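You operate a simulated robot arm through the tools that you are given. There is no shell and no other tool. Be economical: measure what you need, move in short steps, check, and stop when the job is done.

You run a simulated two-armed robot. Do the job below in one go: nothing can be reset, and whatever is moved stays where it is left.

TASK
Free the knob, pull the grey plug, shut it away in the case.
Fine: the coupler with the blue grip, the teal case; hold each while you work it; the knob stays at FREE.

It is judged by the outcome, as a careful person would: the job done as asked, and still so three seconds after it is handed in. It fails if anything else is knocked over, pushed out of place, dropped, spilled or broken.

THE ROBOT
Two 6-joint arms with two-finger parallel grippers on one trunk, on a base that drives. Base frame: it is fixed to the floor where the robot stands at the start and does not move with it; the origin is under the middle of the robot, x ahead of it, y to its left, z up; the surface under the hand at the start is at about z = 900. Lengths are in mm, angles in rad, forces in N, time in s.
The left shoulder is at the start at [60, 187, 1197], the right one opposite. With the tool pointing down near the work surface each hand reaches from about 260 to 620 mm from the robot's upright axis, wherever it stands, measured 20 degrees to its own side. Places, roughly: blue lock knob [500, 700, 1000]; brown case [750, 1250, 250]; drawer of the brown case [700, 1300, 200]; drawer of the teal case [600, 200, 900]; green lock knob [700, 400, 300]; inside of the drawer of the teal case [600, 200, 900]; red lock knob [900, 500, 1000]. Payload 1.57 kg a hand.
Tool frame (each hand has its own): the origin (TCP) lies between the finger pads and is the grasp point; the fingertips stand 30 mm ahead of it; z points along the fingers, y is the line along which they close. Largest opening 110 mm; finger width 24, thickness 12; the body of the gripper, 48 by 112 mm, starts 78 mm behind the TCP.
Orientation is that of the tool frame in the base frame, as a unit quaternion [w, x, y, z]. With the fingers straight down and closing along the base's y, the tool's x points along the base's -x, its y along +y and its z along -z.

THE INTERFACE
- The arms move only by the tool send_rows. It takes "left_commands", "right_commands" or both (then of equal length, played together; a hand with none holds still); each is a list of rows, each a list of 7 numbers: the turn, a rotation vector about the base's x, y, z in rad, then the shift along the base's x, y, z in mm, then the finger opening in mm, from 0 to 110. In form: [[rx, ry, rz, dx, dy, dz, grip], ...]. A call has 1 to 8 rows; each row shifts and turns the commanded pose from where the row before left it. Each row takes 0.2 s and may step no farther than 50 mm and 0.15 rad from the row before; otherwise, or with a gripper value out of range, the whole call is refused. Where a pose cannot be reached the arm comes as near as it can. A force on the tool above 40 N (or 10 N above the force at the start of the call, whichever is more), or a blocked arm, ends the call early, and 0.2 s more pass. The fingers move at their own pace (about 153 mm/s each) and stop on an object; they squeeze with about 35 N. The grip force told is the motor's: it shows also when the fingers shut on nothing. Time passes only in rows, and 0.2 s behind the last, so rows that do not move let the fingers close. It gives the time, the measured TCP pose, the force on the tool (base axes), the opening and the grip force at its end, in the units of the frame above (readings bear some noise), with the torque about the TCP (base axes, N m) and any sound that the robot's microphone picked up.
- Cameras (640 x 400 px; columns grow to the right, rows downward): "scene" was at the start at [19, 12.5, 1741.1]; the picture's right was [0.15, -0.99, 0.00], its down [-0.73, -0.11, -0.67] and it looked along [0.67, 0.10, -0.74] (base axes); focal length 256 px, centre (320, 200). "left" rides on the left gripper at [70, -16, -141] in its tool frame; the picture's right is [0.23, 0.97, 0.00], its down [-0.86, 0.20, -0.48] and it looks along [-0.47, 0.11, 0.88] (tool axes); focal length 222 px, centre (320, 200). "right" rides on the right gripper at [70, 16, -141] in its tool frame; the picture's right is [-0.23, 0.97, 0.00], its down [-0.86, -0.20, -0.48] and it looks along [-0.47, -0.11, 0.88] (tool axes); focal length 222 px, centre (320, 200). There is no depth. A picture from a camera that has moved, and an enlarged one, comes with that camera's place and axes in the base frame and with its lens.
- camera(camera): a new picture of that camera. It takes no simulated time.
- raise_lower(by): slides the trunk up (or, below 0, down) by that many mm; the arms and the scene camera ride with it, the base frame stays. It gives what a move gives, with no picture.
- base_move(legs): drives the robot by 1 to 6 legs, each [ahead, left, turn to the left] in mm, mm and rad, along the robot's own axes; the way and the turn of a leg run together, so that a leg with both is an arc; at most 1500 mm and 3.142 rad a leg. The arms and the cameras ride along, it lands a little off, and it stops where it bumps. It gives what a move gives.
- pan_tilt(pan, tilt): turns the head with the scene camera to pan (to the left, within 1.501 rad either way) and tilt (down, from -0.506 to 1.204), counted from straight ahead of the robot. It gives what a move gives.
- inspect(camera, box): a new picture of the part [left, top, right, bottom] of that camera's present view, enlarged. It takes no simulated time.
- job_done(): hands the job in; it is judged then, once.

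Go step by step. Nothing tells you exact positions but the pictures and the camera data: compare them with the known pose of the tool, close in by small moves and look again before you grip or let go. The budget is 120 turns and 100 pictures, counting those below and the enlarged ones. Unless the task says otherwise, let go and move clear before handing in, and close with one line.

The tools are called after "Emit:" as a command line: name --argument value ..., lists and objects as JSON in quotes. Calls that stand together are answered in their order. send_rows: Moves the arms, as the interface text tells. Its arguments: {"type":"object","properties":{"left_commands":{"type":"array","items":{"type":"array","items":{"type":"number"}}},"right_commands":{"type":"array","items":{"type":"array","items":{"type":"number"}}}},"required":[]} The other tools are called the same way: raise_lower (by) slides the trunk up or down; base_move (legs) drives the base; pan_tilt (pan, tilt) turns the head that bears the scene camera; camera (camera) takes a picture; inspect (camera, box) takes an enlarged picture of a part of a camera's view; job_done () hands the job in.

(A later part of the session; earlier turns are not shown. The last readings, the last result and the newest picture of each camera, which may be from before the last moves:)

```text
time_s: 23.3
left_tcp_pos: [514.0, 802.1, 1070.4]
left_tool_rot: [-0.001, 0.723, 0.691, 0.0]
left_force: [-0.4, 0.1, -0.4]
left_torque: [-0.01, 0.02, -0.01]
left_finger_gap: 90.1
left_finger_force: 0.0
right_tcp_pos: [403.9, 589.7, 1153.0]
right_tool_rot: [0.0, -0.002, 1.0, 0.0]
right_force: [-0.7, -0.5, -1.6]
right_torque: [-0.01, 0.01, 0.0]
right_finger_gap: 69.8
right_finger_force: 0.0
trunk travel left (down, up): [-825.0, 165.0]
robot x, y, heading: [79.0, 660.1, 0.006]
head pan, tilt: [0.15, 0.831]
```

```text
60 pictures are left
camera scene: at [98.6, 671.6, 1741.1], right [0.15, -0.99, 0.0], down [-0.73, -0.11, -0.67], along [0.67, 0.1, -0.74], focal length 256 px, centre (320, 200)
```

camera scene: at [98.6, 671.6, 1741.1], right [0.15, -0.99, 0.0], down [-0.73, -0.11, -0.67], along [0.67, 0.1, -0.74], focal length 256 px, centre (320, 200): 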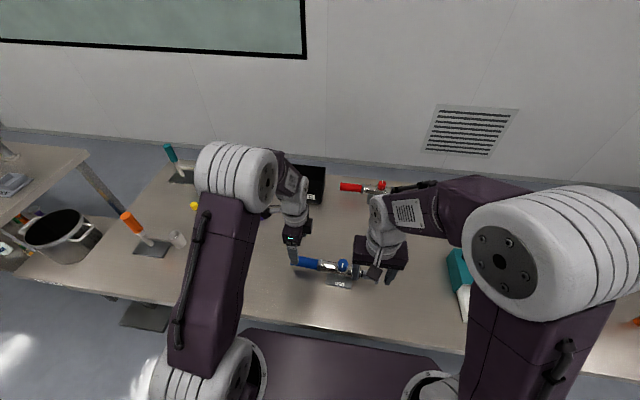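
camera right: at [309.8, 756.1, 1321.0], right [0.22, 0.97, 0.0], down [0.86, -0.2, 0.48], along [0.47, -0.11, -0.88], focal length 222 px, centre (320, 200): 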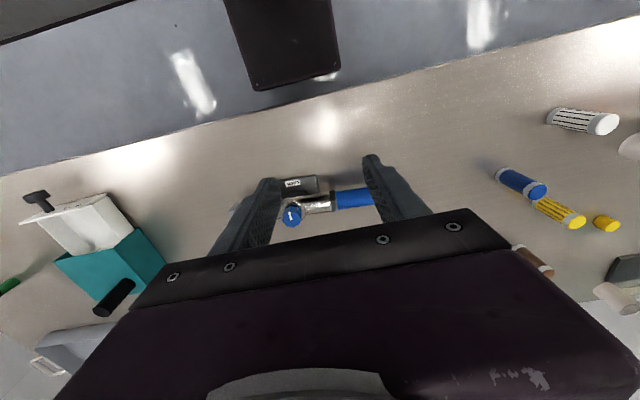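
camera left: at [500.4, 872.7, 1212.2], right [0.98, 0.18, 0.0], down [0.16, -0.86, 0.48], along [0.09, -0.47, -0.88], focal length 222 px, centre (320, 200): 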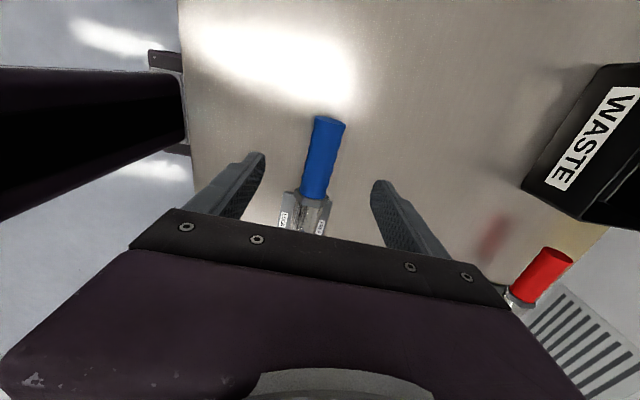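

Grip centred near x≈518 at y=800. I'm lowering the left hand onto it.

Emit:
send_rows --left_commands '[[0, 0, 0, 4, 0, -35, 90], [0, 0, 0, 0, 0, -35, 80], [0, 0, 0, 0, 0, -30, 70], [0, 0, 0, 0, 0, -13, 70]]'

Emit:
camera --camera "left"

```text
time_s: 24.3
left_tcp_pos: [518.5, 802.8, 957.6]
left_tool_rot: [0.0, 0.723, 0.691, 0.0]
left_force: [0.8, -0.1, -0.5]
left_torque: [0.03, 0.02, -0.03]
left_finger_gap: 70.3
left_finger_force: 0.1
right_tcp_pos: [403.4, 590.2, 1153.5]
right_tool_rot: [0.0, -0.002, 1.0, 0.0]
right_force: [0.1, 0.0, 0.5]
right_torque: [-0.04, 0.03, 0.01]
right_finger_gap: 70.2
right_finger_force: 0.0
trunk travel left (down, up): [-825.0, 165.0]
robot x, y, heading: [76.8, 662.0, 0.001]
head pan, tilt: [0.15, 0.831]
```

```text
59 pictures are left
camera left: at [505.3, 873.0, 1099.0], right [0.98, 0.18, 0.0], down [0.16, -0.86, 0.48], along [0.09, -0.47, -0.88], focal length 222 px, centre (320, 200)
```

left: 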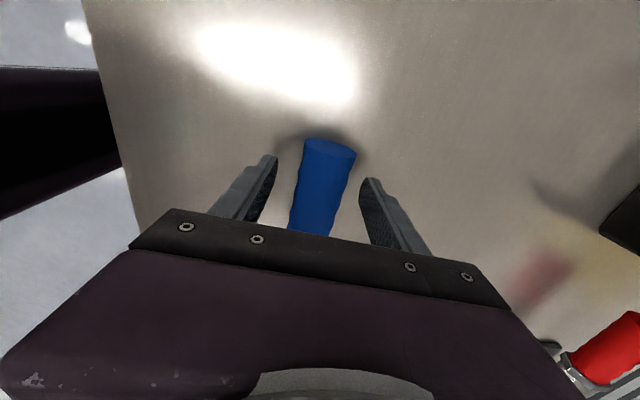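

Well centred; closing on the grip.

Emit:
send_rows --left_commands '[[0, 0, 0, 0, 0, 0, 55], [0, 0, 0, 0, 0, 0, 42], [0, 0, 0, 0, 0, 0, 20], [0, 0, 0, 0, 0, 0, 20]]'

Emit:
camera --camera "right"

Emit:
inspect --camera "scene" --box '[280, 240, 392, 310]'

```text
time_s: 25.3
left_tcp_pos: [518.2, 802.2, 957.5]
left_tool_rot: [0.001, 0.723, 0.691, 0.0]
left_force: [-0.9, -0.3, 0.7]
left_torque: [0.01, -0.08, -0.14]
left_finger_gap: 34.6
left_finger_force: 35.4
right_tcp_pos: [402.7, 589.4, 1153.9]
right_tool_rot: [0.0, -0.002, 1.0, 0.0]
right_force: [-0.1, 0.6, 0.0]
right_torque: [0.0, 0.02, 0.0]
right_finger_gap: 70.1
right_finger_force: 0.0
trunk travel left (down, up): [-825.0, 165.0]
robot x, y, heading: [79.1, 660.8, 0.006]
head pan, tilt: [0.15, 0.831]
```

```text
58 pictures are left
camera right: at [332.9, 604.7, 1295.0], right [0.22, 0.97, 0.0], down [0.86, -0.2, 0.48], along [0.47, -0.11, -0.88], focal length 222 px, centre (320, 200)
```

right: 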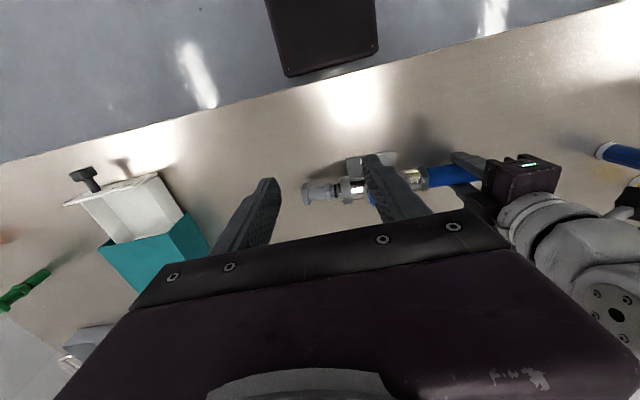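

```text
5.71 times, centred on (336, 275) of scene
camera zoom: at [98.0, 672.3, 1741.1], right [0.15, -0.99, 0.0], down [-0.73, -0.11, -0.67], along [0.67, 0.1, -0.74], focal length 1461 px, centre (229, -229)
```

zoom: 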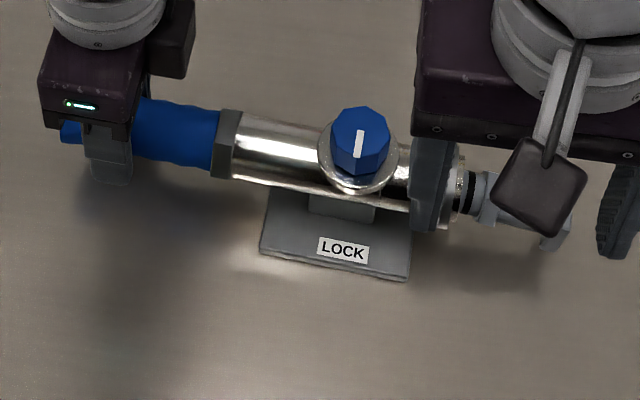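

The coupler is held by its blue grip. The right hand now goes above the knob.

Emit:
send_rows --right_commands '[[0, 0, 0, 22, 14, -16, 80], [0, 0, 0, 22, 14, -16, 80], [0, 0, 0, 22, 14, -16, 80], [0, 0, 0, 22, 14, -16, 80], [0, 0, 0, 22, 14, -16, 80]]'

Emit:
camera --camera "right"

```text
time_s: 26.5
left_tcp_pos: [518.7, 802.3, 957.5]
left_tool_rot: [0.0, 0.723, 0.69, 0.0]
left_force: [0.2, 0.8, -0.4]
left_torque: [0.1, 0.1, -0.07]
left_finger_gap: 34.7
left_finger_force: 34.9
right_tcp_pos: [514.3, 659.7, 1075.8]
right_tool_rot: [0.0, -0.001, 1.0, 0.0]
right_force: [-0.2, -0.8, 1.1]
right_torque: [-0.01, -0.01, 0.01]
right_finger_gap: 80.0
right_finger_force: 0.2
trunk travel left (down, up): [-825.0, 165.0]
robot x, y, heading: [80.9, 660.8, 0.001]
head pan, tilt: [0.15, 0.831]
```

```text
56 pictures are left
camera right: at [444.7, 674.7, 1216.8], right [0.22, 0.97, 0.0], down [0.86, -0.2, 0.48], along [0.47, -0.11, -0.88], focal length 222 px, centre (320, 200)
```

right: 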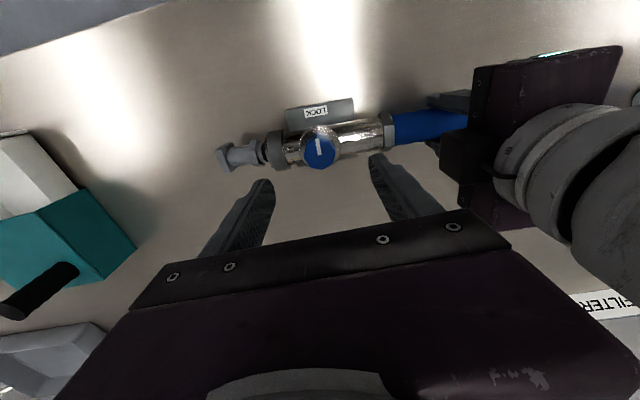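

Emit:
inspect --camera "right" --box '[268, 90, 380, 190]'

```text
4.00 times, centred on (324, 140) of right
camera zoom: at [444.7, 674.7, 1216.8], right [0.22, 0.97, 0.0], down [0.86, -0.2, 0.48], along [0.47, -0.11, -0.88], focal length 888 px, centre (304, 440)
```

zoom: 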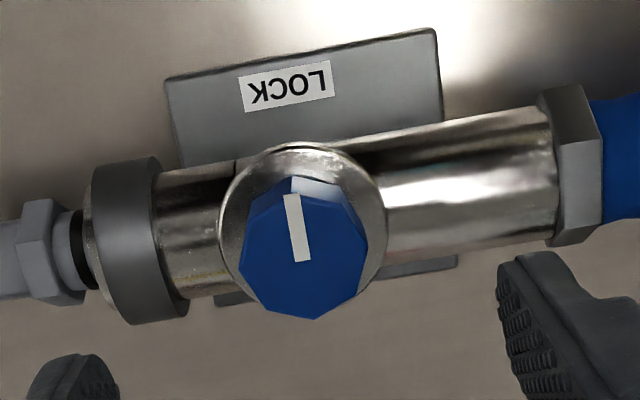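

The pointer is confirmed at LOCK, with the knob centre at (510, 659). I'm descending around the knob.

Emit:
send_rows --right_commands '[[0, 0, 0, -4, 0, -25, 80], [0, 0, 0, 0, 0, -25, 70], [0, 0, 0, 0, 0, -18, 60]]'

Emit:
camera --camera "right"

Emit:
inspect --camera "scene" --box '[280, 230, 392, 300]'

```text
time_s: 27.3
left_tcp_pos: [517.8, 803.4, 958.2]
left_tool_rot: [0.0, 0.723, 0.691, 0.0]
left_force: [-0.7, -1.1, 0.5]
left_torque: [-0.01, 0.01, -0.2]
left_finger_gap: 35.0
left_finger_force: 35.2
right_tcp_pos: [509.1, 657.0, 1007.9]
right_tool_rot: [0.0, -0.002, 1.0, 0.0]
right_force: [0.0, 0.5, -0.5]
right_torque: [0.0, 0.02, 0.04]
right_finger_gap: 60.0
right_finger_force: 0.0
trunk travel left (down, up): [-825.0, 165.0]
robot x, y, heading: [79.1, 661.7, 0.001]
head pan, tilt: [0.15, 0.831]
```

```text
54 pictures are left
camera right: at [439.6, 673.6, 1148.2], right [0.22, 0.97, 0.0], down [0.86, -0.2, 0.48], along [0.47, -0.11, -0.88], focal length 222 px, centre (320, 200)
```

right: 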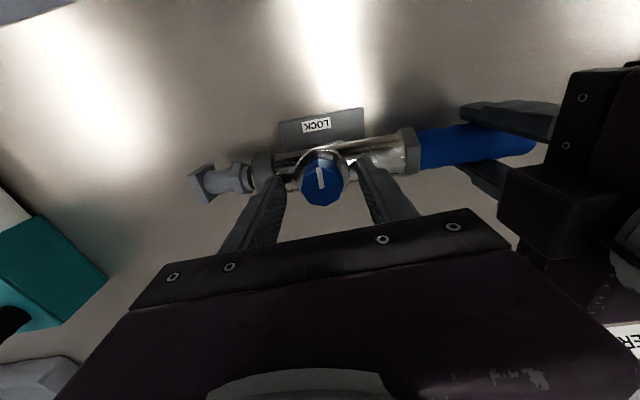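

```text
5.71 times, centred on (336, 265) of scene
camera zoom: at [98.2, 672.5, 1741.1], right [0.15, -0.99, 0.0], down [-0.73, -0.11, -0.67], along [0.67, 0.1, -0.74], focal length 1461 px, centre (229, -171)
```

zoom: 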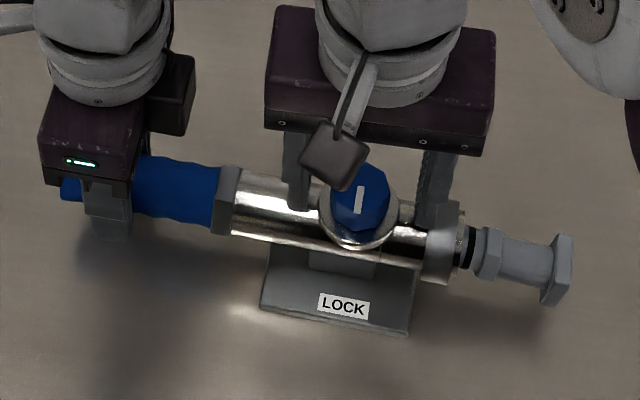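

The knob is between the fingers. I'm closing, then testing a small counter-clockwise turn.

Emit:
send_rows --right_commands '[[0, 0, 0, 0, 2, -3, 50], [0, 0, 0, 0, 0, 0, 40], [0, 0, 0, 0, 0, 0, 20], [0, 0, 0, 0, 0, 0, 20]]'

Emit:
send_rows --right_commands '[[0, 0, 0.08, 0, 0, 0, 20], [0, 0, 0.08, 0, 0, 0, 20]]'

Emit:
inspect --camera "right" --box '[268, 110, 380, 210]'

```text
time_s: 28.3
left_tcp_pos: [517.7, 803.7, 958.4]
left_tool_rot: [0.0, 0.723, 0.691, 0.0]
left_force: [-0.7, 8.3, 0.5]
left_torque: [-0.09, -0.05, -0.2]
left_finger_gap: 34.6
left_finger_force: 35.0
right_tcp_pos: [509.0, 660.8, 1004.0]
right_tool_rot: [0.0, -0.002, 1.0, 0.0]
right_force: [1.5, -7.4, 1.4]
right_torque: [-0.15, -0.04, -0.01]
right_finger_gap: 32.8
right_finger_force: 35.2
trunk travel left (down, up): [-825.0, 165.0]
robot x, y, heading: [78.7, 658.6, 0.002]
head pan, tilt: [0.15, 0.831]
```

```text
time_s: 28.9
left_tcp_pos: [518.3, 803.3, 958.1]
left_tool_rot: [-0.001, 0.723, 0.691, -0.001]
left_force: [2.0, 20.1, -3.4]
left_torque: [-0.05, -0.04, 0.45]
left_finger_gap: 34.8
left_finger_force: 35.2
right_tcp_pos: [508.5, 660.2, 1005.1]
right_tool_rot: [-0.002, -0.082, 0.997, -0.001]
right_force: [-2.3, -20.7, 7.0]
right_torque: [-0.26, 0.03, -0.44]
right_finger_gap: 32.4
right_finger_force: 34.6
trunk travel left (down, up): [-825.0, 165.0]
robot x, y, heading: [77.0, 656.7, 0.002]
head pan, tilt: [0.15, 0.831]
```

```text
4.00 times, centred on (324, 160) of right
camera zoom: at [437.0, 664.1, 1145.2], right [0.07, 1.0, 0.0], down [0.88, -0.06, 0.48], along [0.48, -0.03, -0.88], focal length 888 px, centre (304, 360)
```

zoom: 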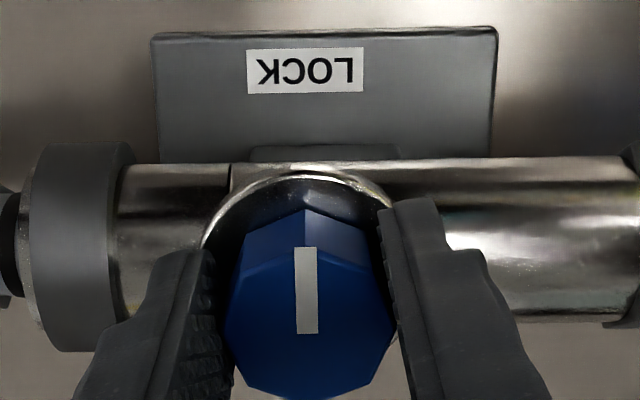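

The force rose and the pointer stayed square to the plate, so this looks like the wrong way (a stop). I'll relieve the side force and test clockwise.

Emit:
send_rows --right_commands '[[0, 0, -0.08, 0, -1.5, 0, 20], [0, 0, -0.08, 0, -1, 0, 20], [0, 0, -0.08, 0, 0, 0, 20], [0, 0, -0.08, 0, 0, 0, 20], [0, 0, -0.08, 0, 0, 0, 20]]'

Emit:
inspect --camera "right" --box '[268, 110, 380, 210]'

```text
time_s: 30.1
left_tcp_pos: [519.6, 801.6, 958.4]
left_tool_rot: [0.001, 0.723, 0.691, 0.0]
left_force: [5.3, -7.1, 3.6]
left_torque: [-0.36, -0.05, 0.8]
left_finger_gap: 34.6
left_finger_force: 35.0
right_tcp_pos: [509.4, 660.2, 1005.6]
right_tool_rot: [0.0, 0.119, 0.993, 0.001]
right_force: [-5.4, 7.1, -4.5]
right_torque: [0.0, 0.34, 0.07]
right_finger_gap: 32.3
right_finger_force: 35.2
trunk travel left (down, up): [-825.0, 165.0]
robot x, y, heading: [79.4, 658.9, 0.002]
head pan, tilt: [0.15, 0.831]
```

```text
4.00 times, centred on (324, 160) of right
camera zoom: at [445.9, 691.1, 1145.2], right [0.45, 0.89, 0.0], down [0.78, -0.4, 0.48], along [0.43, -0.21, -0.88], focal length 888 px, centre (304, 360)
```

zoom: 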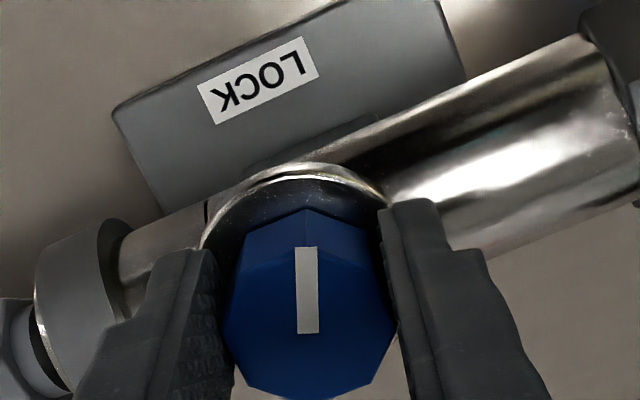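

Clockwise works: the pointer turns with the hand at low torque. I'll continue to about −0.9 rad.

Emit:
send_rows --right_commands '[[0, 0, -0.11, -0.4, 0.5, 0, 20], [0, 0, -0.11, 0, 0, 0, 20], [0, 0, -0.11, 0, 0, 0, 20], [0, 0, -0.11, 0, 0, 0, 20], [0, 0, -0.11, 0, 0, 0, 20], [0, 0, -0.11, 0, 0, 0, 20]]'

Emit:
inspect --camera "right" --box '[268, 110, 380, 210]'

Emit:
inspect --camera "scene" --box '[280, 230, 392, 300]'

```text
time_s: 31.5
left_tcp_pos: [518.5, 802.2, 957.1]
left_tool_rot: [-0.001, 0.724, 0.69, -0.001]
left_force: [-0.3, -33.2, 8.2]
left_torque: [0.07, -0.32, 0.05]
left_finger_gap: 34.5
left_finger_force: 35.1
right_tcp_pos: [511.7, 661.9, 1005.0]
right_tool_rot: [0.001, 0.435, 0.9, 0.001]
right_force: [0.6, 32.5, -7.0]
right_torque: [0.35, 0.29, 0.2]
right_finger_gap: 32.6
right_finger_force: 35.4
trunk travel left (down, up): [-825.0, 165.0]
robot x, y, heading: [81.1, 660.6, 0.001]
head pan, tilt: [0.15, 0.831]
```

```text
4.00 times, centred on (324, 160) of right
camera zoom: at [479.2, 724.8, 1146.0], right [0.9, 0.43, 0.0], down [0.37, -0.79, 0.48], along [0.21, -0.43, -0.88], focal length 888 px, centre (304, 360)
```

zoom: 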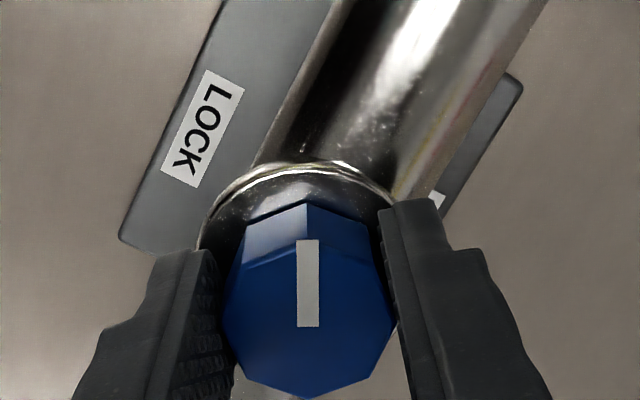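

```text
5.71 times, centred on (336, 265) of scene
camera zoom: at [98.7, 672.5, 1741.1], right [0.15, -0.99, 0.0], down [-0.73, -0.11, -0.67], along [0.67, 0.1, -0.74], focal length 1461 px, centre (229, -171)
```

zoom: 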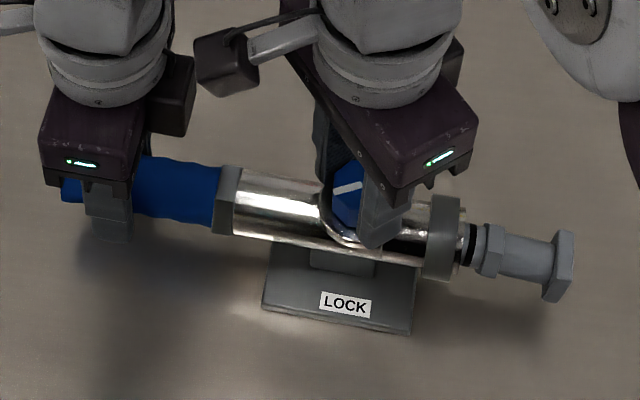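

The knob has turned about 60°. I'll relieve the side force, open, swing the hand back to about +1.0 rad around the knob, and regrip.

Emit:
send_rows --right_commands '[[0, 0, 0, 0, 2.5, 0, 20], [0, 0, 0, 0, 0, 0, 40], [0, 0, 0, 0, 0, 0, 60], [0, 0, 0.14, 0, 0, 0, 60], [0, 0, 0.14, 0, 0, 0, 60], [0, 0, 0.14, 0, 0, 0, 60], [0, 0, 0.14, 0, 0, 0, 60], [0, 0, 0.14, 0, 0, 0, 60]]'

Emit:
send_rows --right_commands '[[0, 0, 0.14, 0, 0, 0, 60], [0, 0, 0.14, 0, 0, 0, 60], [0, 0, 0.14, 0, 0, 0, 60], [0, 0, 0.14, 0, 0, 0, 60], [0, 0, 0.14, 0, 0, 0, 60], [0, 0, 0.14, 0, 0, 0, 60], [0, 0, 0.14, 0, 0, 0, 60], [0, 0, 0.14, 0, 0, 0, 60]]'

Emit:
camera --camera "right"

```text
time_s: 33.3
left_tcp_pos: [518.6, 803.2, 957.2]
left_tool_rot: [0.0, 0.723, 0.691, 0.0]
left_force: [0.0, 0.8, -0.7]
left_torque: [0.48, -0.06, -0.01]
left_finger_gap: 34.6
left_finger_force: 34.8
right_tcp_pos: [508.8, 663.0, 1004.3]
right_tool_rot: [0.0, 0.097, 0.995, 0.0]
right_force: [-0.5, 0.0, 0.2]
right_torque: [0.0, 0.01, -0.03]
right_finger_gap: 60.5
right_finger_force: 0.2
trunk travel left (down, up): [-825.0, 165.0]
robot x, y, heading: [79.1, 659.7, 0.003]
head pan, tilt: [0.15, 0.831]
```

```text
time_s: 35.1
left_tcp_pos: [519.0, 802.4, 957.6]
left_tool_rot: [0.0, 0.724, 0.69, 0.0]
left_force: [-0.2, 0.8, -0.2]
left_torque: [0.09, 0.09, 0.02]
left_finger_gap: 35.1
left_finger_force: 35.2
right_tcp_pos: [511.2, 662.8, 1004.5]
right_tool_rot: [0.0, -0.447, 0.894, 0.0]
right_force: [1.1, 0.0, 0.0]
right_torque: [-0.04, -0.04, 0.03]
right_finger_gap: 59.9
right_finger_force: 0.0
trunk travel left (down, up): [-825.0, 165.0]
robot x, y, heading: [76.8, 657.9, 0.003]
head pan, tilt: [0.15, 0.831]
```

```text
48 pictures are left
camera right: at [454.9, 615.8, 1145.5], right [-0.64, 0.77, 0.0], down [0.67, 0.56, 0.48], along [0.37, 0.31, -0.88], focal length 222 px, centre (320, 200)
```

right: 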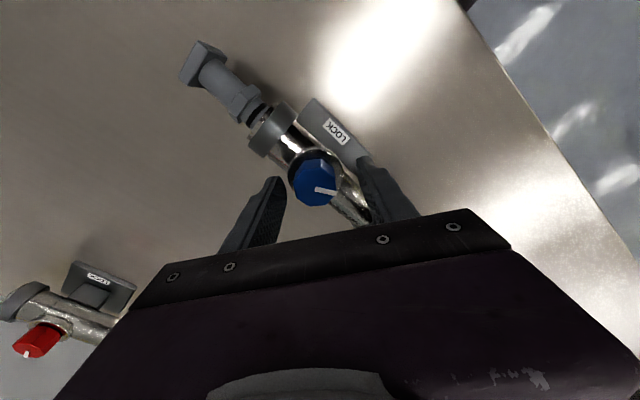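

The knob centre reads (510, 659). I'll shift 3 mm, turn a bit further back, grip, and turn clockwise again in parts while watching the force.

Emit:
send_rows --right_commands '[[0, 0, 0.1, -1, -3, 0, 60], [0, 0, 0.1, 0, 0, 0, 45], [0, 0, 0, 0, 0, 0, 20], [0, 0, 0, 0, 0, 0, 20]]'

Emit:
send_rows --right_commands '[[0, 0, -0.11, 0, 0, 0, 20], [0, 0, -0.11, 0, 0, 0, 20], [0, 0, -0.11, 0, 0, 0, 20], [0, 0, -0.11, 0, 0, 0, 20], [0, 0, -0.11, 0, 0, 0, 20]]'

Emit:
camera --camera "right"

```text
time_s: 36.1
left_tcp_pos: [517.8, 802.8, 957.6]
left_tool_rot: [0.0, 0.724, 0.69, -0.001]
left_force: [-4.4, 7.7, 2.0]
left_torque: [0.0, 0.3, -0.89]
left_finger_gap: 34.6
left_finger_force: 34.9
right_tcp_pos: [510.3, 659.2, 1005.1]
right_tool_rot: [0.001, -0.533, 0.846, 0.0]
right_force: [7.1, -9.0, 1.0]
right_torque: [-0.4, -0.49, -0.07]
right_finger_gap: 33.0
right_finger_force: 34.8
trunk travel left (down, up): [-825.0, 165.0]
robot x, y, heading: [79.4, 659.1, 0.001]
head pan, tilt: [0.15, 0.831]
```

```text
time_s: 37.3
left_tcp_pos: [517.5, 802.7, 957.5]
left_tool_rot: [0.0, 0.723, 0.691, 0.0]
left_force: [-6.1, 16.4, -1.9]
left_torque: [0.46, 0.01, -0.98]
left_finger_gap: 34.7
left_finger_force: 35.0
right_tcp_pos: [509.6, 659.6, 1004.5]
right_tool_rot: [0.0, -0.282, 0.959, 0.0]
right_force: [9.2, -15.7, 9.0]
right_torque: [-0.58, -0.6, -0.02]
right_finger_gap: 33.1
right_finger_force: 35.0
trunk travel left (down, up): [-825.0, 165.0]
robot x, y, heading: [80.4, 660.1, 0.002]
head pan, tilt: [0.15, 0.831]
```

```text
47 pictures are left
camera right: at [441.1, 634.6, 1146.1], right [-0.34, 0.94, 0.0], down [0.83, 0.29, 0.48], along [0.45, 0.16, -0.88], focal length 222 px, centre (320, 200)
```

right: 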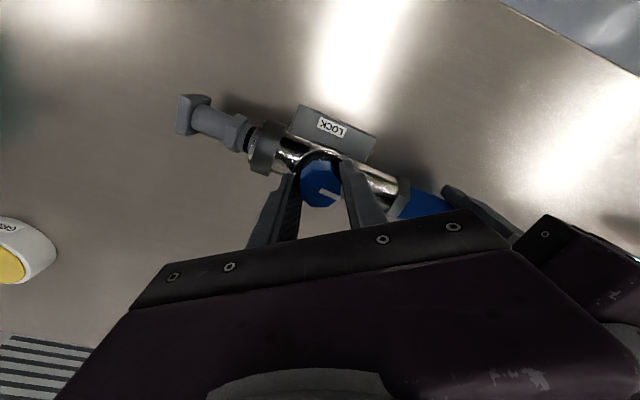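

The knob turns with the hand. Relieving force slightly and continuing.

Emit:
send_rows --right_commands '[[0, 0, -0.11, 0.8, -1.2, 0, 20], [0, 0, -0.11, 0, 0, 0, 20], [0, 0, -0.11, 0, 0, 0, 20], [0, 0, -0.11, 0, 0, 0, 20], [0, 0, -0.11, 0, 0.5, 0, 20]]'

```text
time_s: 38.5
left_tcp_pos: [518.8, 802.5, 956.8]
left_tool_rot: [0.001, 0.723, 0.691, 0.001]
left_force: [-3.1, -6.5, -1.2]
left_torque: [0.27, -0.13, -0.55]
left_finger_gap: 35.0
left_finger_force: 34.8
right_tcp_pos: [507.8, 659.5, 1005.1]
right_tool_rot: [0.001, -0.011, 1.0, 0.001]
right_force: [2.3, 7.3, 7.0]
right_torque: [0.58, 0.31, 0.03]
right_finger_gap: 32.5
right_finger_force: 34.6
trunk travel left (down, up): [-825.0, 165.0]
robot x, y, heading: [75.0, 660.5, 0.003]
head pan, tilt: [0.15, 0.831]
```

Emit:
send_rows --right_commands '[[0, 0, -0.11, 0, 1, 0, 20], [0, 0, -0.11, 0, 0.3, 0, 20], [0, 0, -0.11, 0, 0.3, 0, 20], [0, 0, -0.11, 0, 0.3, 0, 20], [0, 0, -0.11, 0, 0.3, 0, 20]]'

Emit:
inspect --camera "right" --box '[268, 110, 380, 210]'

```text
time_s: 39.7
left_tcp_pos: [516.9, 801.8, 958.5]
left_tool_rot: [0.0, 0.723, 0.691, 0.0]
left_force: [-2.2, 0.9, -0.5]
left_torque: [-0.2, 0.11, -0.4]
left_finger_gap: 34.6
left_finger_force: 35.0
right_tcp_pos: [508.7, 660.4, 1005.1]
right_tool_rot: [0.0, 0.261, 0.965, 0.0]
right_force: [3.0, -3.6, 7.6]
right_torque: [-0.23, -0.33, 0.03]
right_finger_gap: 33.0
right_finger_force: 35.2
trunk travel left (down, up): [-825.0, 165.0]
robot x, y, heading: [78.2, 660.3, 0.008]
head pan, tilt: [0.15, 0.831]
```

```text
4.00 times, centred on (324, 160) of right
camera zoom: at [456.7, 708.9, 1146.0], right [0.69, 0.73, 0.0], down [0.64, -0.6, 0.48], along [0.35, -0.33, -0.88], focal length 888 px, centre (304, 360)
```

zoom: 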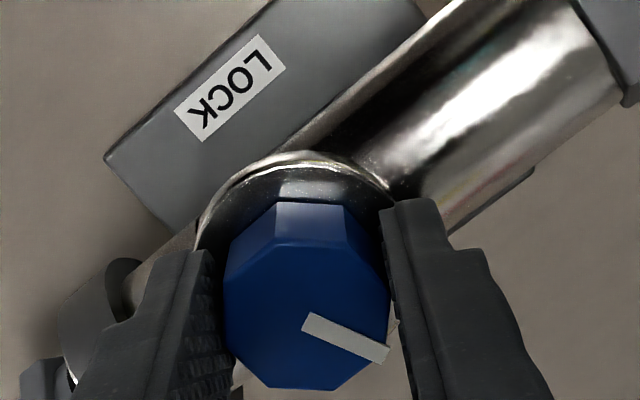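

About 25° remain to FREE. Continuing.

Emit:
send_rows --right_commands '[[0, 0, -0.11, 0, 0.3, 0, 20], [0, 0, -0.11, 0, 0.3, 0, 20], [0, 0, -0.11, 0, 0.4, 0, 20], [0, 0, -0.1, 0, 0.4, 0, 20]]'

Emit:
inspect --camera "right" --box '[258, 100, 384, 200]'

```text
time_s: 40.7
left_tcp_pos: [517.6, 802.0, 958.1]
left_tool_rot: [0.0, 0.723, 0.691, 0.0]
left_force: [-1.2, 16.9, -2.9]
left_torque: [-0.16, -0.01, -0.48]
left_finger_gap: 34.8
left_finger_force: 35.6
right_tcp_pos: [509.4, 661.8, 1005.3]
right_tool_rot: [0.0, 0.459, 0.888, 0.0]
right_force: [4.4, -20.6, 14.7]
right_torque: [-0.39, -0.27, 0.18]
right_finger_gap: 32.8
right_finger_force: 34.9
trunk travel left (down, up): [-825.0, 165.0]
robot x, y, heading: [81.7, 661.0, 0.006]
head pan, tilt: [0.15, 0.831]
```

```text
4.00 times, centred on (321, 150) of right
camera zoom: at [482.1, 727.0, 1145.9], right [0.93, 0.37, 0.0], down [0.33, -0.81, 0.48], along [0.18, -0.44, -0.88], focal length 888 px, centre (316, 400)
```

zoom: 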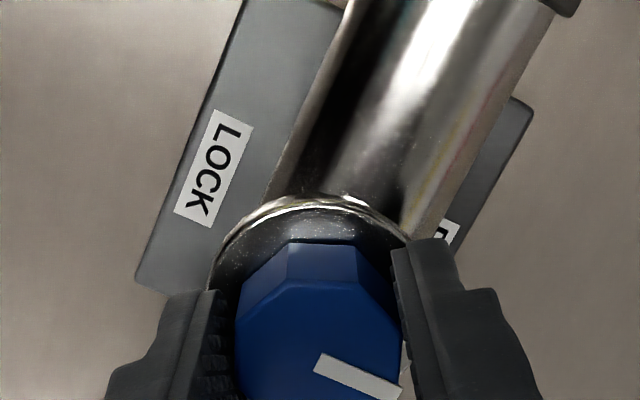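

The pointer now faces +x (FREE) to within a few degrees. I'll relieve force, open, rise and check.

Emit:
send_rows --right_commands '[[0, 0, 0, 0, -1.5, 0, 20], [0, 0, 0, 0, 0, 0, 45], [0, 0, 0, 0, 0, 0, 70], [0, 0, 0, 0, 0, 30, 70], [0, 0, 0, 0, 0, 40, 70], [0, 0, 0.14, 0, -30, 20, 70], [0, 0, 0.14, 0, -35, 0, 70], [0, 0, 0.14, 0, -35, 0, 70]]'

Emit:
inspect --camera "scene" --box '[280, 230, 392, 300]'

Emit:
camera --camera "right"

```text
time_s: 42.5
left_tcp_pos: [517.2, 801.1, 957.9]
left_tool_rot: [0.0, 0.723, 0.691, 0.0]
left_force: [-0.3, 0.2, 0.3]
left_torque: [-0.22, -0.04, -0.01]
left_finger_gap: 34.6
left_finger_force: 35.0
right_tcp_pos: [508.1, 559.1, 1094.0]
right_tool_rot: [0.001, 0.264, 0.964, 0.001]
right_force: [-0.2, -0.3, -0.1]
right_torque: [-0.01, -0.01, 0.0]
right_finger_gap: 70.1
right_finger_force: 0.1
trunk travel left (down, up): [-825.0, 165.0]
robot x, y, heading: [79.8, 663.8, -0.0]
head pan, tilt: [0.15, 0.831]
```

```text
5.71 times, centred on (336, 265) of scene
camera zoom: at [97.7, 671.2, 1741.1], right [0.15, -0.99, 0.0], down [-0.73, -0.11, -0.67], along [0.67, 0.1, -0.74], focal length 1461 px, centre (229, -171)
```

zoom: 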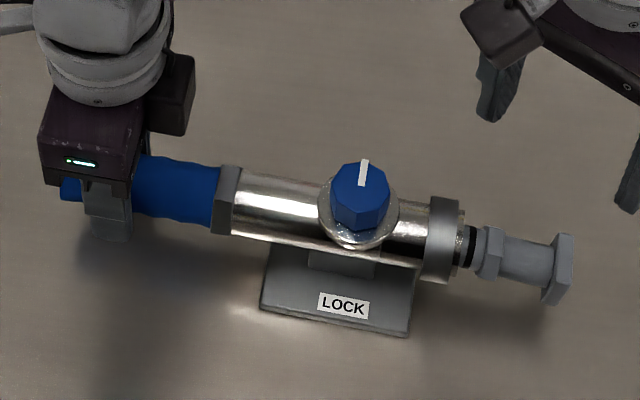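

```text
43 pictures are left
camera right: at [456.0, 607.8, 1235.8], right [0.69, 0.72, 0.0], down [0.63, -0.61, 0.48], along [0.35, -0.33, -0.88], focal length 222 px, centre (320, 200)
```

right: 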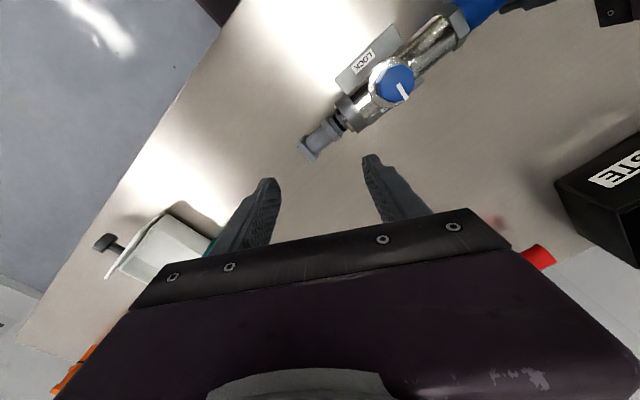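

The knob stands at FREE. Next I turn the right hand to close along x and bring it above the plug body near (506, 559).

Emit:
send_rows --right_commands '[[0, 0, 0.1373, 0, 0, 0, 70], [0, 0, 0.1373, 0, 0, 0, 70], [0, 0, 0.1373, 0, 0, 0, 70], [0, 0, 0.1373, 0, 0, 0, 70], [0, 0, 0.1373, 0, 0, 0, 70], [0, 0, 0.1373, 0, 0, 0, 70], [0, 0, 0.1373, 0, 0, 0, 70], [0, 0, 0.1373, 0, 0, 0, 70]]'

Emit:
send_rows --right_commands '[[0, 0, 0.1373, 0, 0, 0, 70], [0, 0, 0.1373, 0, 0, 0, 70], [0, 0, 0.1373, 0, 0, 0, 70], [0, 0, 0.1373, 0, 0, 0, 70], [0, 0, 0.1373, 0, 0, 0, 70], [0, 0, 0.1373, 0, 0, 0, 70], [0, 0, 0.1373, 0, 0, -17, 70], [0, 0, 0, 0, 0, -17, 70]]'

Emit:
camera --camera "right"

```text
time_s: 44.3
left_tcp_pos: [517.7, 803.5, 957.8]
left_tool_rot: [0.0, 0.723, 0.691, -0.001]
left_force: [-2.2, 1.0, -0.3]
left_torque: [0.1, 0.05, -0.17]
left_finger_gap: 34.8
left_finger_force: 35.1
right_tcp_pos: [509.5, 561.4, 1095.1]
right_tool_rot: [0.0, -0.279, 0.96, 0.001]
right_force: [1.0, 0.3, 0.0]
right_torque: [-0.02, 0.04, 0.0]
right_finger_gap: 70.3
right_finger_force: 0.0
trunk travel left (down, up): [-825.0, 165.0]
robot x, y, heading: [79.1, 656.0, 0.005]
head pan, tilt: [0.15, 0.831]
```

```text
time_s: 46.1
left_tcp_pos: [519.4, 802.3, 957.6]
left_tool_rot: [0.0, 0.724, 0.69, 0.001]
left_force: [-0.6, -0.1, 0.4]
left_torque: [0.0, -0.03, -0.15]
left_finger_gap: 34.6
left_finger_force: 35.6
right_tcp_pos: [510.8, 562.1, 1060.6]
right_tool_rot: [0.0, -0.691, 0.723, 0.001]
right_force: [0.1, -0.1, 0.7]
right_torque: [0.02, 0.03, -0.03]
right_finger_gap: 70.0
right_finger_force: 0.1
trunk travel left (down, up): [-825.0, 165.0]
robot x, y, heading: [77.4, 659.2, 0.001]
head pan, tilt: [0.15, 0.831]
```

```text
42 pictures are left
camera right: at [489.9, 492.1, 1201.3], right [-0.96, 0.27, 0.0], down [0.24, 0.85, 0.48], along [0.13, 0.46, -0.88], focal length 222 px, centre (320, 200)
```

right: 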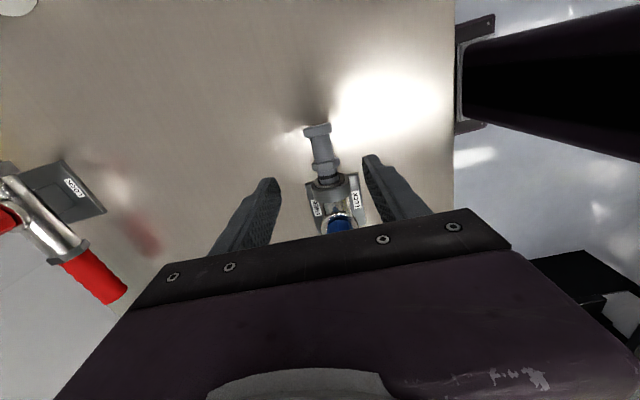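

The plug body is centred near (506.5, 556). Descending around it.

Emit:
send_rows --right_commands '[[0, 0, 0, -4, -5, -30, 70], [0, 0, 0, 0, 0, -35, 70], [0, 0, 0, 0, 0, -25, 70], [0, 0, 0, 0, 0, -13, 60]]'

Emit:
camera --camera "right"

Emit:
inspect --camera "scene" --box '[300, 230, 412, 300]'

```text
time_s: 47.1
left_tcp_pos: [518.6, 802.6, 958.1]
left_tool_rot: [0.0, 0.723, 0.691, 0.0]
left_force: [-0.3, 0.1, 0.3]
left_torque: [-0.02, 0.0, -0.12]
left_finger_gap: 34.8
left_finger_force: 34.7
right_tcp_pos: [504.8, 559.2, 956.7]
right_tool_rot: [0.0, -0.69, 0.723, 0.0]
right_force: [0.8, 0.9, -0.1]
right_torque: [-0.03, 0.0, 0.04]
right_finger_gap: 60.0
right_finger_force: 0.0
trunk travel left (down, up): [-825.0, 165.0]
robot x, y, heading: [81.5, 656.9, 0.005]
head pan, tilt: [0.15, 0.831]
```

```text
41 pictures are left
camera right: at [485.5, 487.2, 1097.7], right [-0.96, 0.27, 0.0], down [0.24, 0.84, 0.48], along [0.13, 0.46, -0.88], focal length 222 px, centre (320, 200)
```

right: 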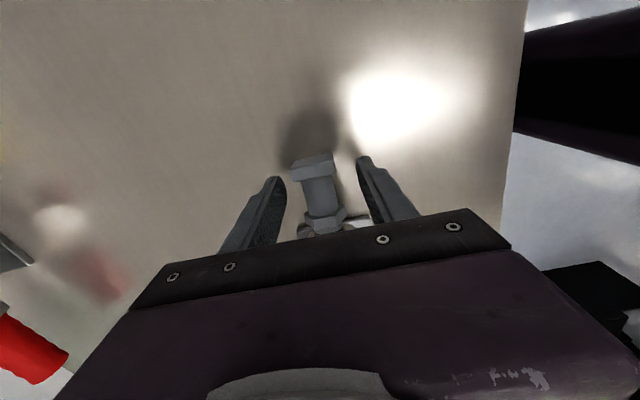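

```text
5.71 times, centred on (356, 265) of scene
camera zoom: at [98.2, 672.5, 1741.1], right [0.15, -0.99, 0.0], down [-0.73, -0.11, -0.67], along [0.67, 0.1, -0.74], focal length 1461 px, centre (114, -171)
```

zoom: 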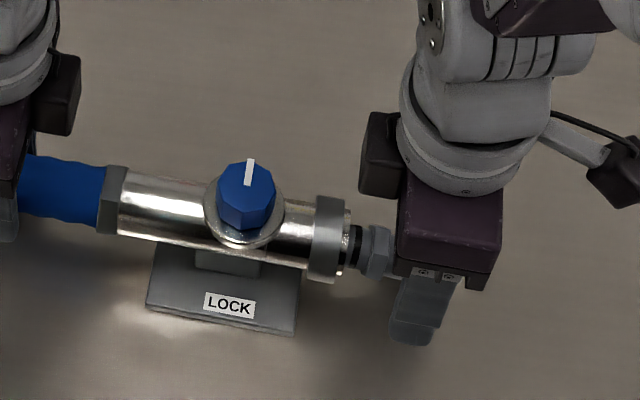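

Well aligned between nut and cap. I'll close and pull gently along the coupler axis.

Emit:
send_rows --right_commands '[[0, 0, 0, 0, 0, 0, 45], [0, 0, 0, 0, 0, 0, 30], [0, 0, 0, 0, 0, 0, 10], [0, 0, 0, 0, 0, 0, 5]]'

Emit:
send_rows --right_commands '[[0, 0, 0, -0.3, -6, 0, 5], [0, 0, 0, -0.3, -6, 0, 5], [0, 0, 0, -0.3, -6, 0, 5]]'

Emit:
inspect --camera "scene" --box '[300, 230, 412, 300]'

```text
time_s: 48.1
left_tcp_pos: [518.1, 803.3, 959.2]
left_tool_rot: [0.001, 0.724, 0.69, 0.0]
left_force: [-0.9, -0.7, 0.2]
left_torque: [-0.11, -0.02, -0.3]
left_finger_gap: 34.7
left_finger_force: 35.3
right_tcp_pos: [505.8, 557.8, 956.2]
right_tool_rot: [0.0, -0.69, 0.724, 0.0]
right_force: [2.4, 0.1, -0.6]
right_torque: [-0.13, 0.02, -0.18]
right_finger_gap: 22.2
right_finger_force: 34.5
trunk travel left (down, up): [-825.0, 165.0]
robot x, y, heading: [78.1, 660.2, 0.004]
head pan, tilt: [0.15, 0.831]
```

```text
time_s: 48.9
left_tcp_pos: [517.8, 803.8, 958.5]
left_tool_rot: [0.0, 0.723, 0.691, 0.0]
left_force: [-1.9, -2.3, 0.9]
left_torque: [-0.41, 0.06, -0.21]
left_finger_gap: 34.7
left_finger_force: 35.3
right_tcp_pos: [504.4, 538.6, 956.5]
right_tool_rot: [0.0, -0.69, 0.724, 0.0]
right_force: [1.1, 1.0, -4.1]
right_torque: [-0.33, -0.02, -0.1]
right_finger_gap: 22.5
right_finger_force: 35.0
trunk travel left (down, up): [-825.0, 165.0]
robot x, y, heading: [77.0, 659.3, 0.002]
head pan, tilt: [0.15, 0.831]
```

```text
5.71 times, centred on (356, 265) of scene
camera zoom: at [98.6, 672.1, 1741.0], right [0.15, -0.99, 0.0], down [-0.73, -0.11, -0.67], along [0.67, 0.1, -0.74], focal length 1461 px, centre (114, -171)
```

zoom: 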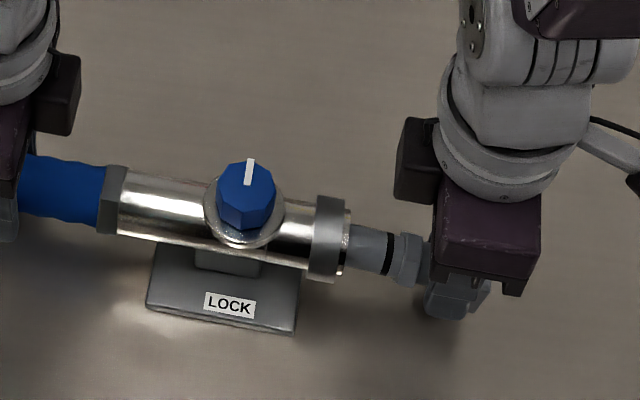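

The plug slides out smoothly. I keep pulling until it is clear.

Emit:
send_rows --right_commands '[[0, 0, 0, -0.4, -8, 0, 5], [0, 0, 0, -0.4, -8, 0, 5], [0, 0, 0, -0.4, -8, 0, 5], [0, 0, 0, -0.4, -8, 0, 5], [0, 0, 0, -0.4, -8, 0, 5]]'

Emit:
inspect --camera "scene" --box '[300, 230, 412, 300]'

```text
time_s: 50.1
left_tcp_pos: [519.2, 801.7, 958.9]
left_tool_rot: [-0.001, 0.723, 0.691, -0.001]
left_force: [0.2, -0.2, 0.4]
left_torque: [0.36, 0.01, 0.03]
left_finger_gap: 34.8
left_finger_force: 35.0
right_tcp_pos: [503.0, 498.6, 958.2]
right_tool_rot: [0.0, -0.691, 0.723, 0.0]
right_force: [0.2, -0.5, -0.1]
right_torque: [-0.04, -0.02, 0.03]
right_finger_gap: 22.0
right_finger_force: 35.1
trunk travel left (down, up): [-825.0, 165.0]
robot x, y, heading: [75.0, 661.9, 0.002]
head pan, tilt: [0.15, 0.831]
```

```text
5.71 times, centred on (356, 265) of scene
camera zoom: at [98.7, 671.9, 1741.1], right [0.15, -0.99, 0.0], down [-0.73, -0.11, -0.67], along [0.67, 0.1, -0.74], focal length 1461 px, centre (114, -171)
```

zoom: 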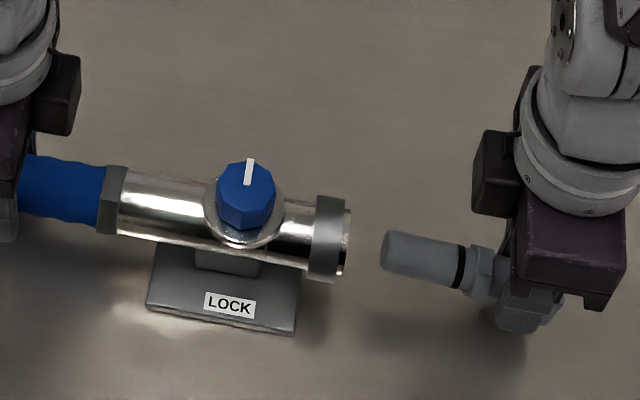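

The plug is free and held, reaching about 75 mm ahead of the TCP and 25 mm behind. I'll raise it, then release the coupler and raise the left hand.

Emit:
send_rows --right_commands '[[0, 0, 0, 0, -20, 30, 5], [0, 0, 0, 0, -5, 40, 5], [0, 0, 0, 0, 0, 40, 5], [0, 0, 0, 0, 0, 40, 5], [0, 0, 0, 0, 0, 40, 5], [0, 0, 0, 0, 0, 0, 5]]'

Emit:
send_rows --left_commands '[[0, 0, 0, 0, 0, 0, 50], [0, 0, 0, 0, 0, 0, 80], [0, 0, 0, 0, 0, 20, 80], [0, 0, 0, 0, 0, 40, 80], [0, 0, 0, 0, 0, 45, 80], [0, 0, 0, 0, 0, 45, 80], [0, 0, 0, 0, 0, 45, 80], [0, 0, 0, 0, 0, 45, 80]]'

Emit:
camera --camera "scene"

Emit:
camera --camera "left"

```text
time_s: 51.5
left_tcp_pos: [518.1, 802.8, 957.9]
left_tool_rot: [-0.001, 0.723, 0.691, 0.0]
left_force: [-0.4, 0.6, 0.9]
left_torque: [0.16, -0.04, -0.08]
left_finger_gap: 34.4
left_finger_force: 35.4
right_tcp_pos: [503.6, 473.7, 1146.0]
right_tool_rot: [0.0, -0.69, 0.724, 0.0]
right_force: [0.5, 0.2, -1.1]
right_torque: [-0.03, 0.01, -0.01]
right_finger_gap: 22.3
right_finger_force: 34.7
trunk travel left (down, up): [-825.0, 165.0]
robot x, y, heading: [81.6, 659.1, 0.0]
head pan, tilt: [0.15, 0.831]
```

```text
time_s: 53.3
left_tcp_pos: [518.2, 803.6, 1202.1]
left_tool_rot: [0.001, 0.723, 0.691, 0.001]
left_force: [0.1, -0.3, 0.0]
left_torque: [0.0, -0.02, 0.01]
left_finger_gap: 80.0
left_finger_force: 0.0
right_tcp_pos: [501.0, 472.5, 1146.1]
right_tool_rot: [0.0, -0.69, 0.724, 0.001]
right_force: [-0.4, 0.2, -0.7]
right_torque: [0.0, -0.02, 0.01]
right_finger_gap: 22.3
right_finger_force: 34.7
trunk travel left (down, up): [-825.0, 165.0]
robot x, y, heading: [75.7, 658.8, 0.003]
head pan, tilt: [0.15, 0.831]
```

```text
37 pictures are left
camera scene: at [97.0, 672.3, 1741.0], right [0.15, -0.99, 0.0], down [-0.73, -0.11, -0.68], along [0.67, 0.1, -0.74], focal length 256 px, centre (320, 200)
```

scene: 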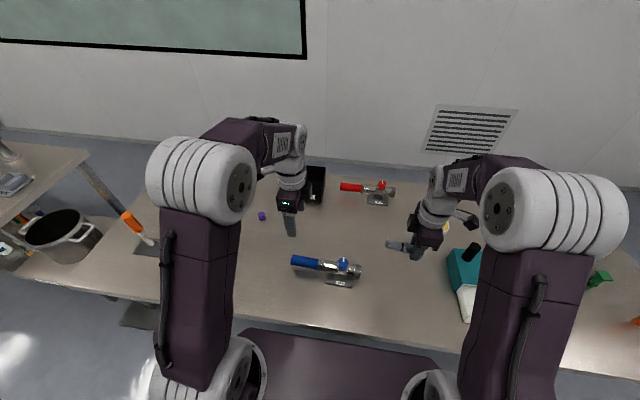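

```text
36 pictures are left
camera left: at [504.6, 873.6, 1342.8], right [0.98, 0.18, 0.0], down [0.16, -0.86, 0.48], along [0.09, -0.47, -0.88], focal length 222 px, centre (320, 200)
```

left: 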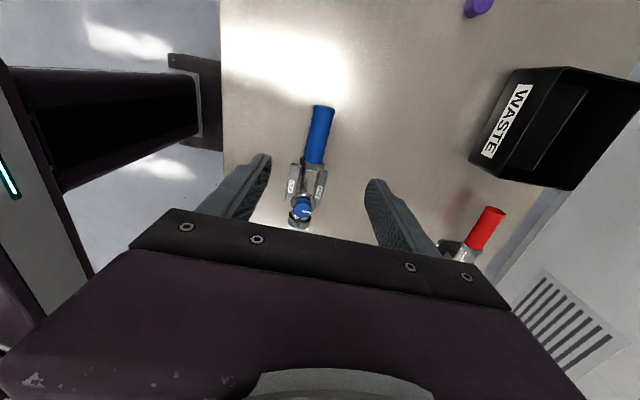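

The coupler stays put with its knob at FREE. Driving back to the case with both hands high.

Emit:
base_move --legs '[[0, -550, 0]]'

Emit:
camera --camera "left"

Emit:
camera --camera "scene"

```text
time_s: 56.4
left_tcp_pos: [519.7, 264.0, 1200.4]
left_tool_rot: [0.001, 0.722, 0.692, 0.0]
left_force: [0.2, -1.4, 0.5]
left_torque: [-0.02, 0.01, -0.02]
left_finger_gap: 80.1
left_finger_force: 0.1
right_tcp_pos: [507.1, -68.0, 1145.6]
right_tool_rot: [0.0, -0.692, 0.722, 0.0]
right_force: [0.4, -0.3, -0.9]
right_torque: [-0.02, 0.01, -0.01]
right_finger_gap: 22.4
right_finger_force: 35.4
trunk travel left (down, up): [-825.0, 165.0]
robot x, y, heading: [78.2, 117.3, 0.008]
head pan, tilt: [0.15, 0.831]
```

```text
35 pictures are left
camera left: at [507.3, 333.9, 1341.7], right [0.98, 0.19, 0.0], down [0.16, -0.86, 0.48], along [0.09, -0.47, -0.88], focal length 222 px, centre (320, 200)
```

left: 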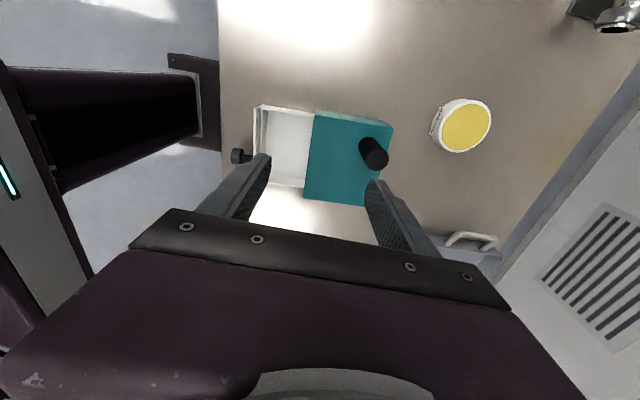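

```text
34 pictures are left
camera scene: at [100.7, 131.5, 1741.1], right [0.16, -0.99, 0.0], down [-0.73, -0.12, -0.67], along [0.67, 0.11, -0.74], focal length 256 px, centre (320, 200)
```

scene: 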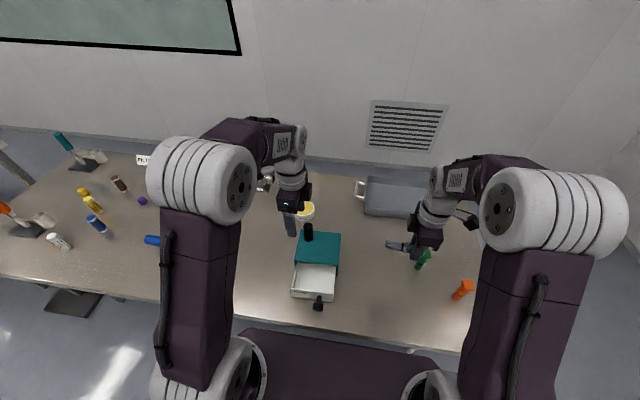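

Drawer visible and open. Enlarging it to locate its interior.

Emit:
inspect --camera "scene" --box '[270, 220, 366, 320]'

Emit:
inspect --camera "left" --box '[222, 90, 414, 210]'

```text
4.00 times, centred on (318, 270) of scene
camera zoom: at [100.7, 131.5, 1741.1], right [0.16, -0.99, 0.0], down [-0.73, -0.12, -0.67], along [0.67, 0.11, -0.74], focal length 1022 px, centre (328, -80)
```

zoom: 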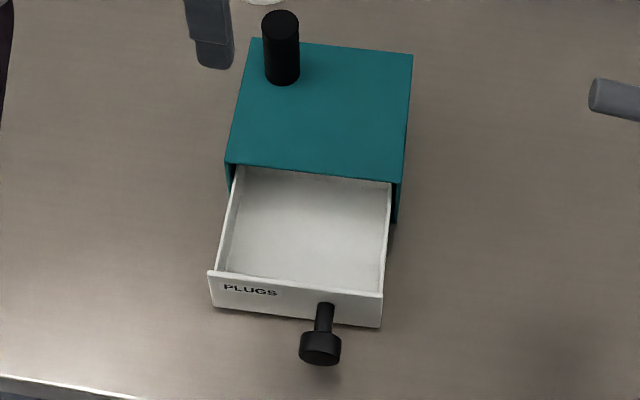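

```text
3.33 times, centred on (318, 150) of left
camera zoom: at [507.3, 333.9, 1341.7], right [0.98, 0.19, 0.0], down [0.16, -0.86, 0.48], along [0.09, -0.47, -0.88], focal length 740 px, centre (327, 367)
```

zoom: 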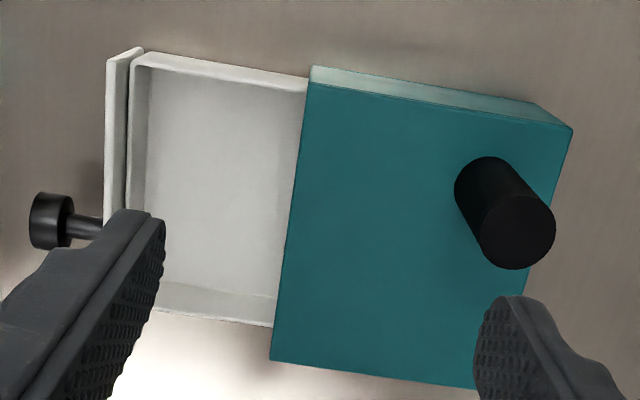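

The drawer's open area is x 432–515, y 146–270, with the post still near (602.5, 253.5). First I take hold of the post with the left hand again.

Emit:
send_rows --left_commands '[[0, 0, 0.025, 28, -3.5, -10, 80], [0, 0, 0.025, 28, -3.5, -10, 80], [0, 0, 0, 27, -3.5, -10, 80], [0, 0, 0, 0, 0, -30, 80], [0, 0, 0, 0, 0, -30, 80]]'

Emit:
camera --camera "left"

```text
time_s: 57.6
left_tcp_pos: [605.4, 253.7, 1110.1]
left_tool_rot: [-0.001, 0.704, 0.71, 0.0]
left_force: [-0.6, -0.5, 0.3]
left_torque: [0.05, -0.01, 0.02]
left_finger_gap: 79.8
left_finger_force: 0.0
right_tcp_pos: [506.0, -68.6, 1145.2]
right_tool_rot: [0.0, -0.692, 0.722, 0.0]
right_force: [0.9, 0.4, 0.1]
right_torque: [-0.03, 0.01, 0.05]
right_finger_gap: 22.3
right_finger_force: 34.9
trunk travel left (down, up): [-825.0, 165.0]
robot x, y, heading: [85.1, 118.5, 0.007]
head pan, tilt: [0.15, 0.831]
```

```text
31 pictures are left
camera left: at [587.8, 322.3, 1251.9], right [0.97, 0.23, 0.0], down [0.21, -0.85, 0.48], along [0.11, -0.47, -0.88], focal length 222 px, centre (320, 200)
```

left: 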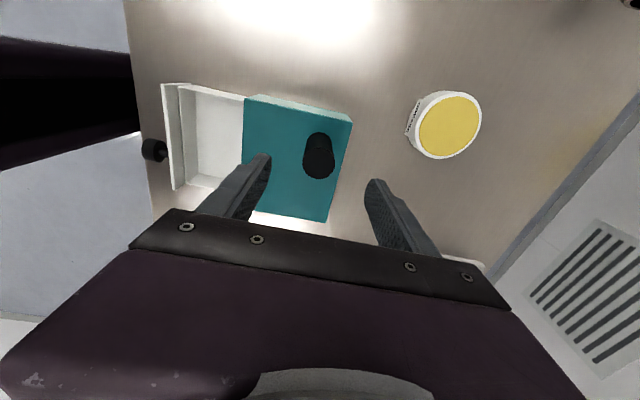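

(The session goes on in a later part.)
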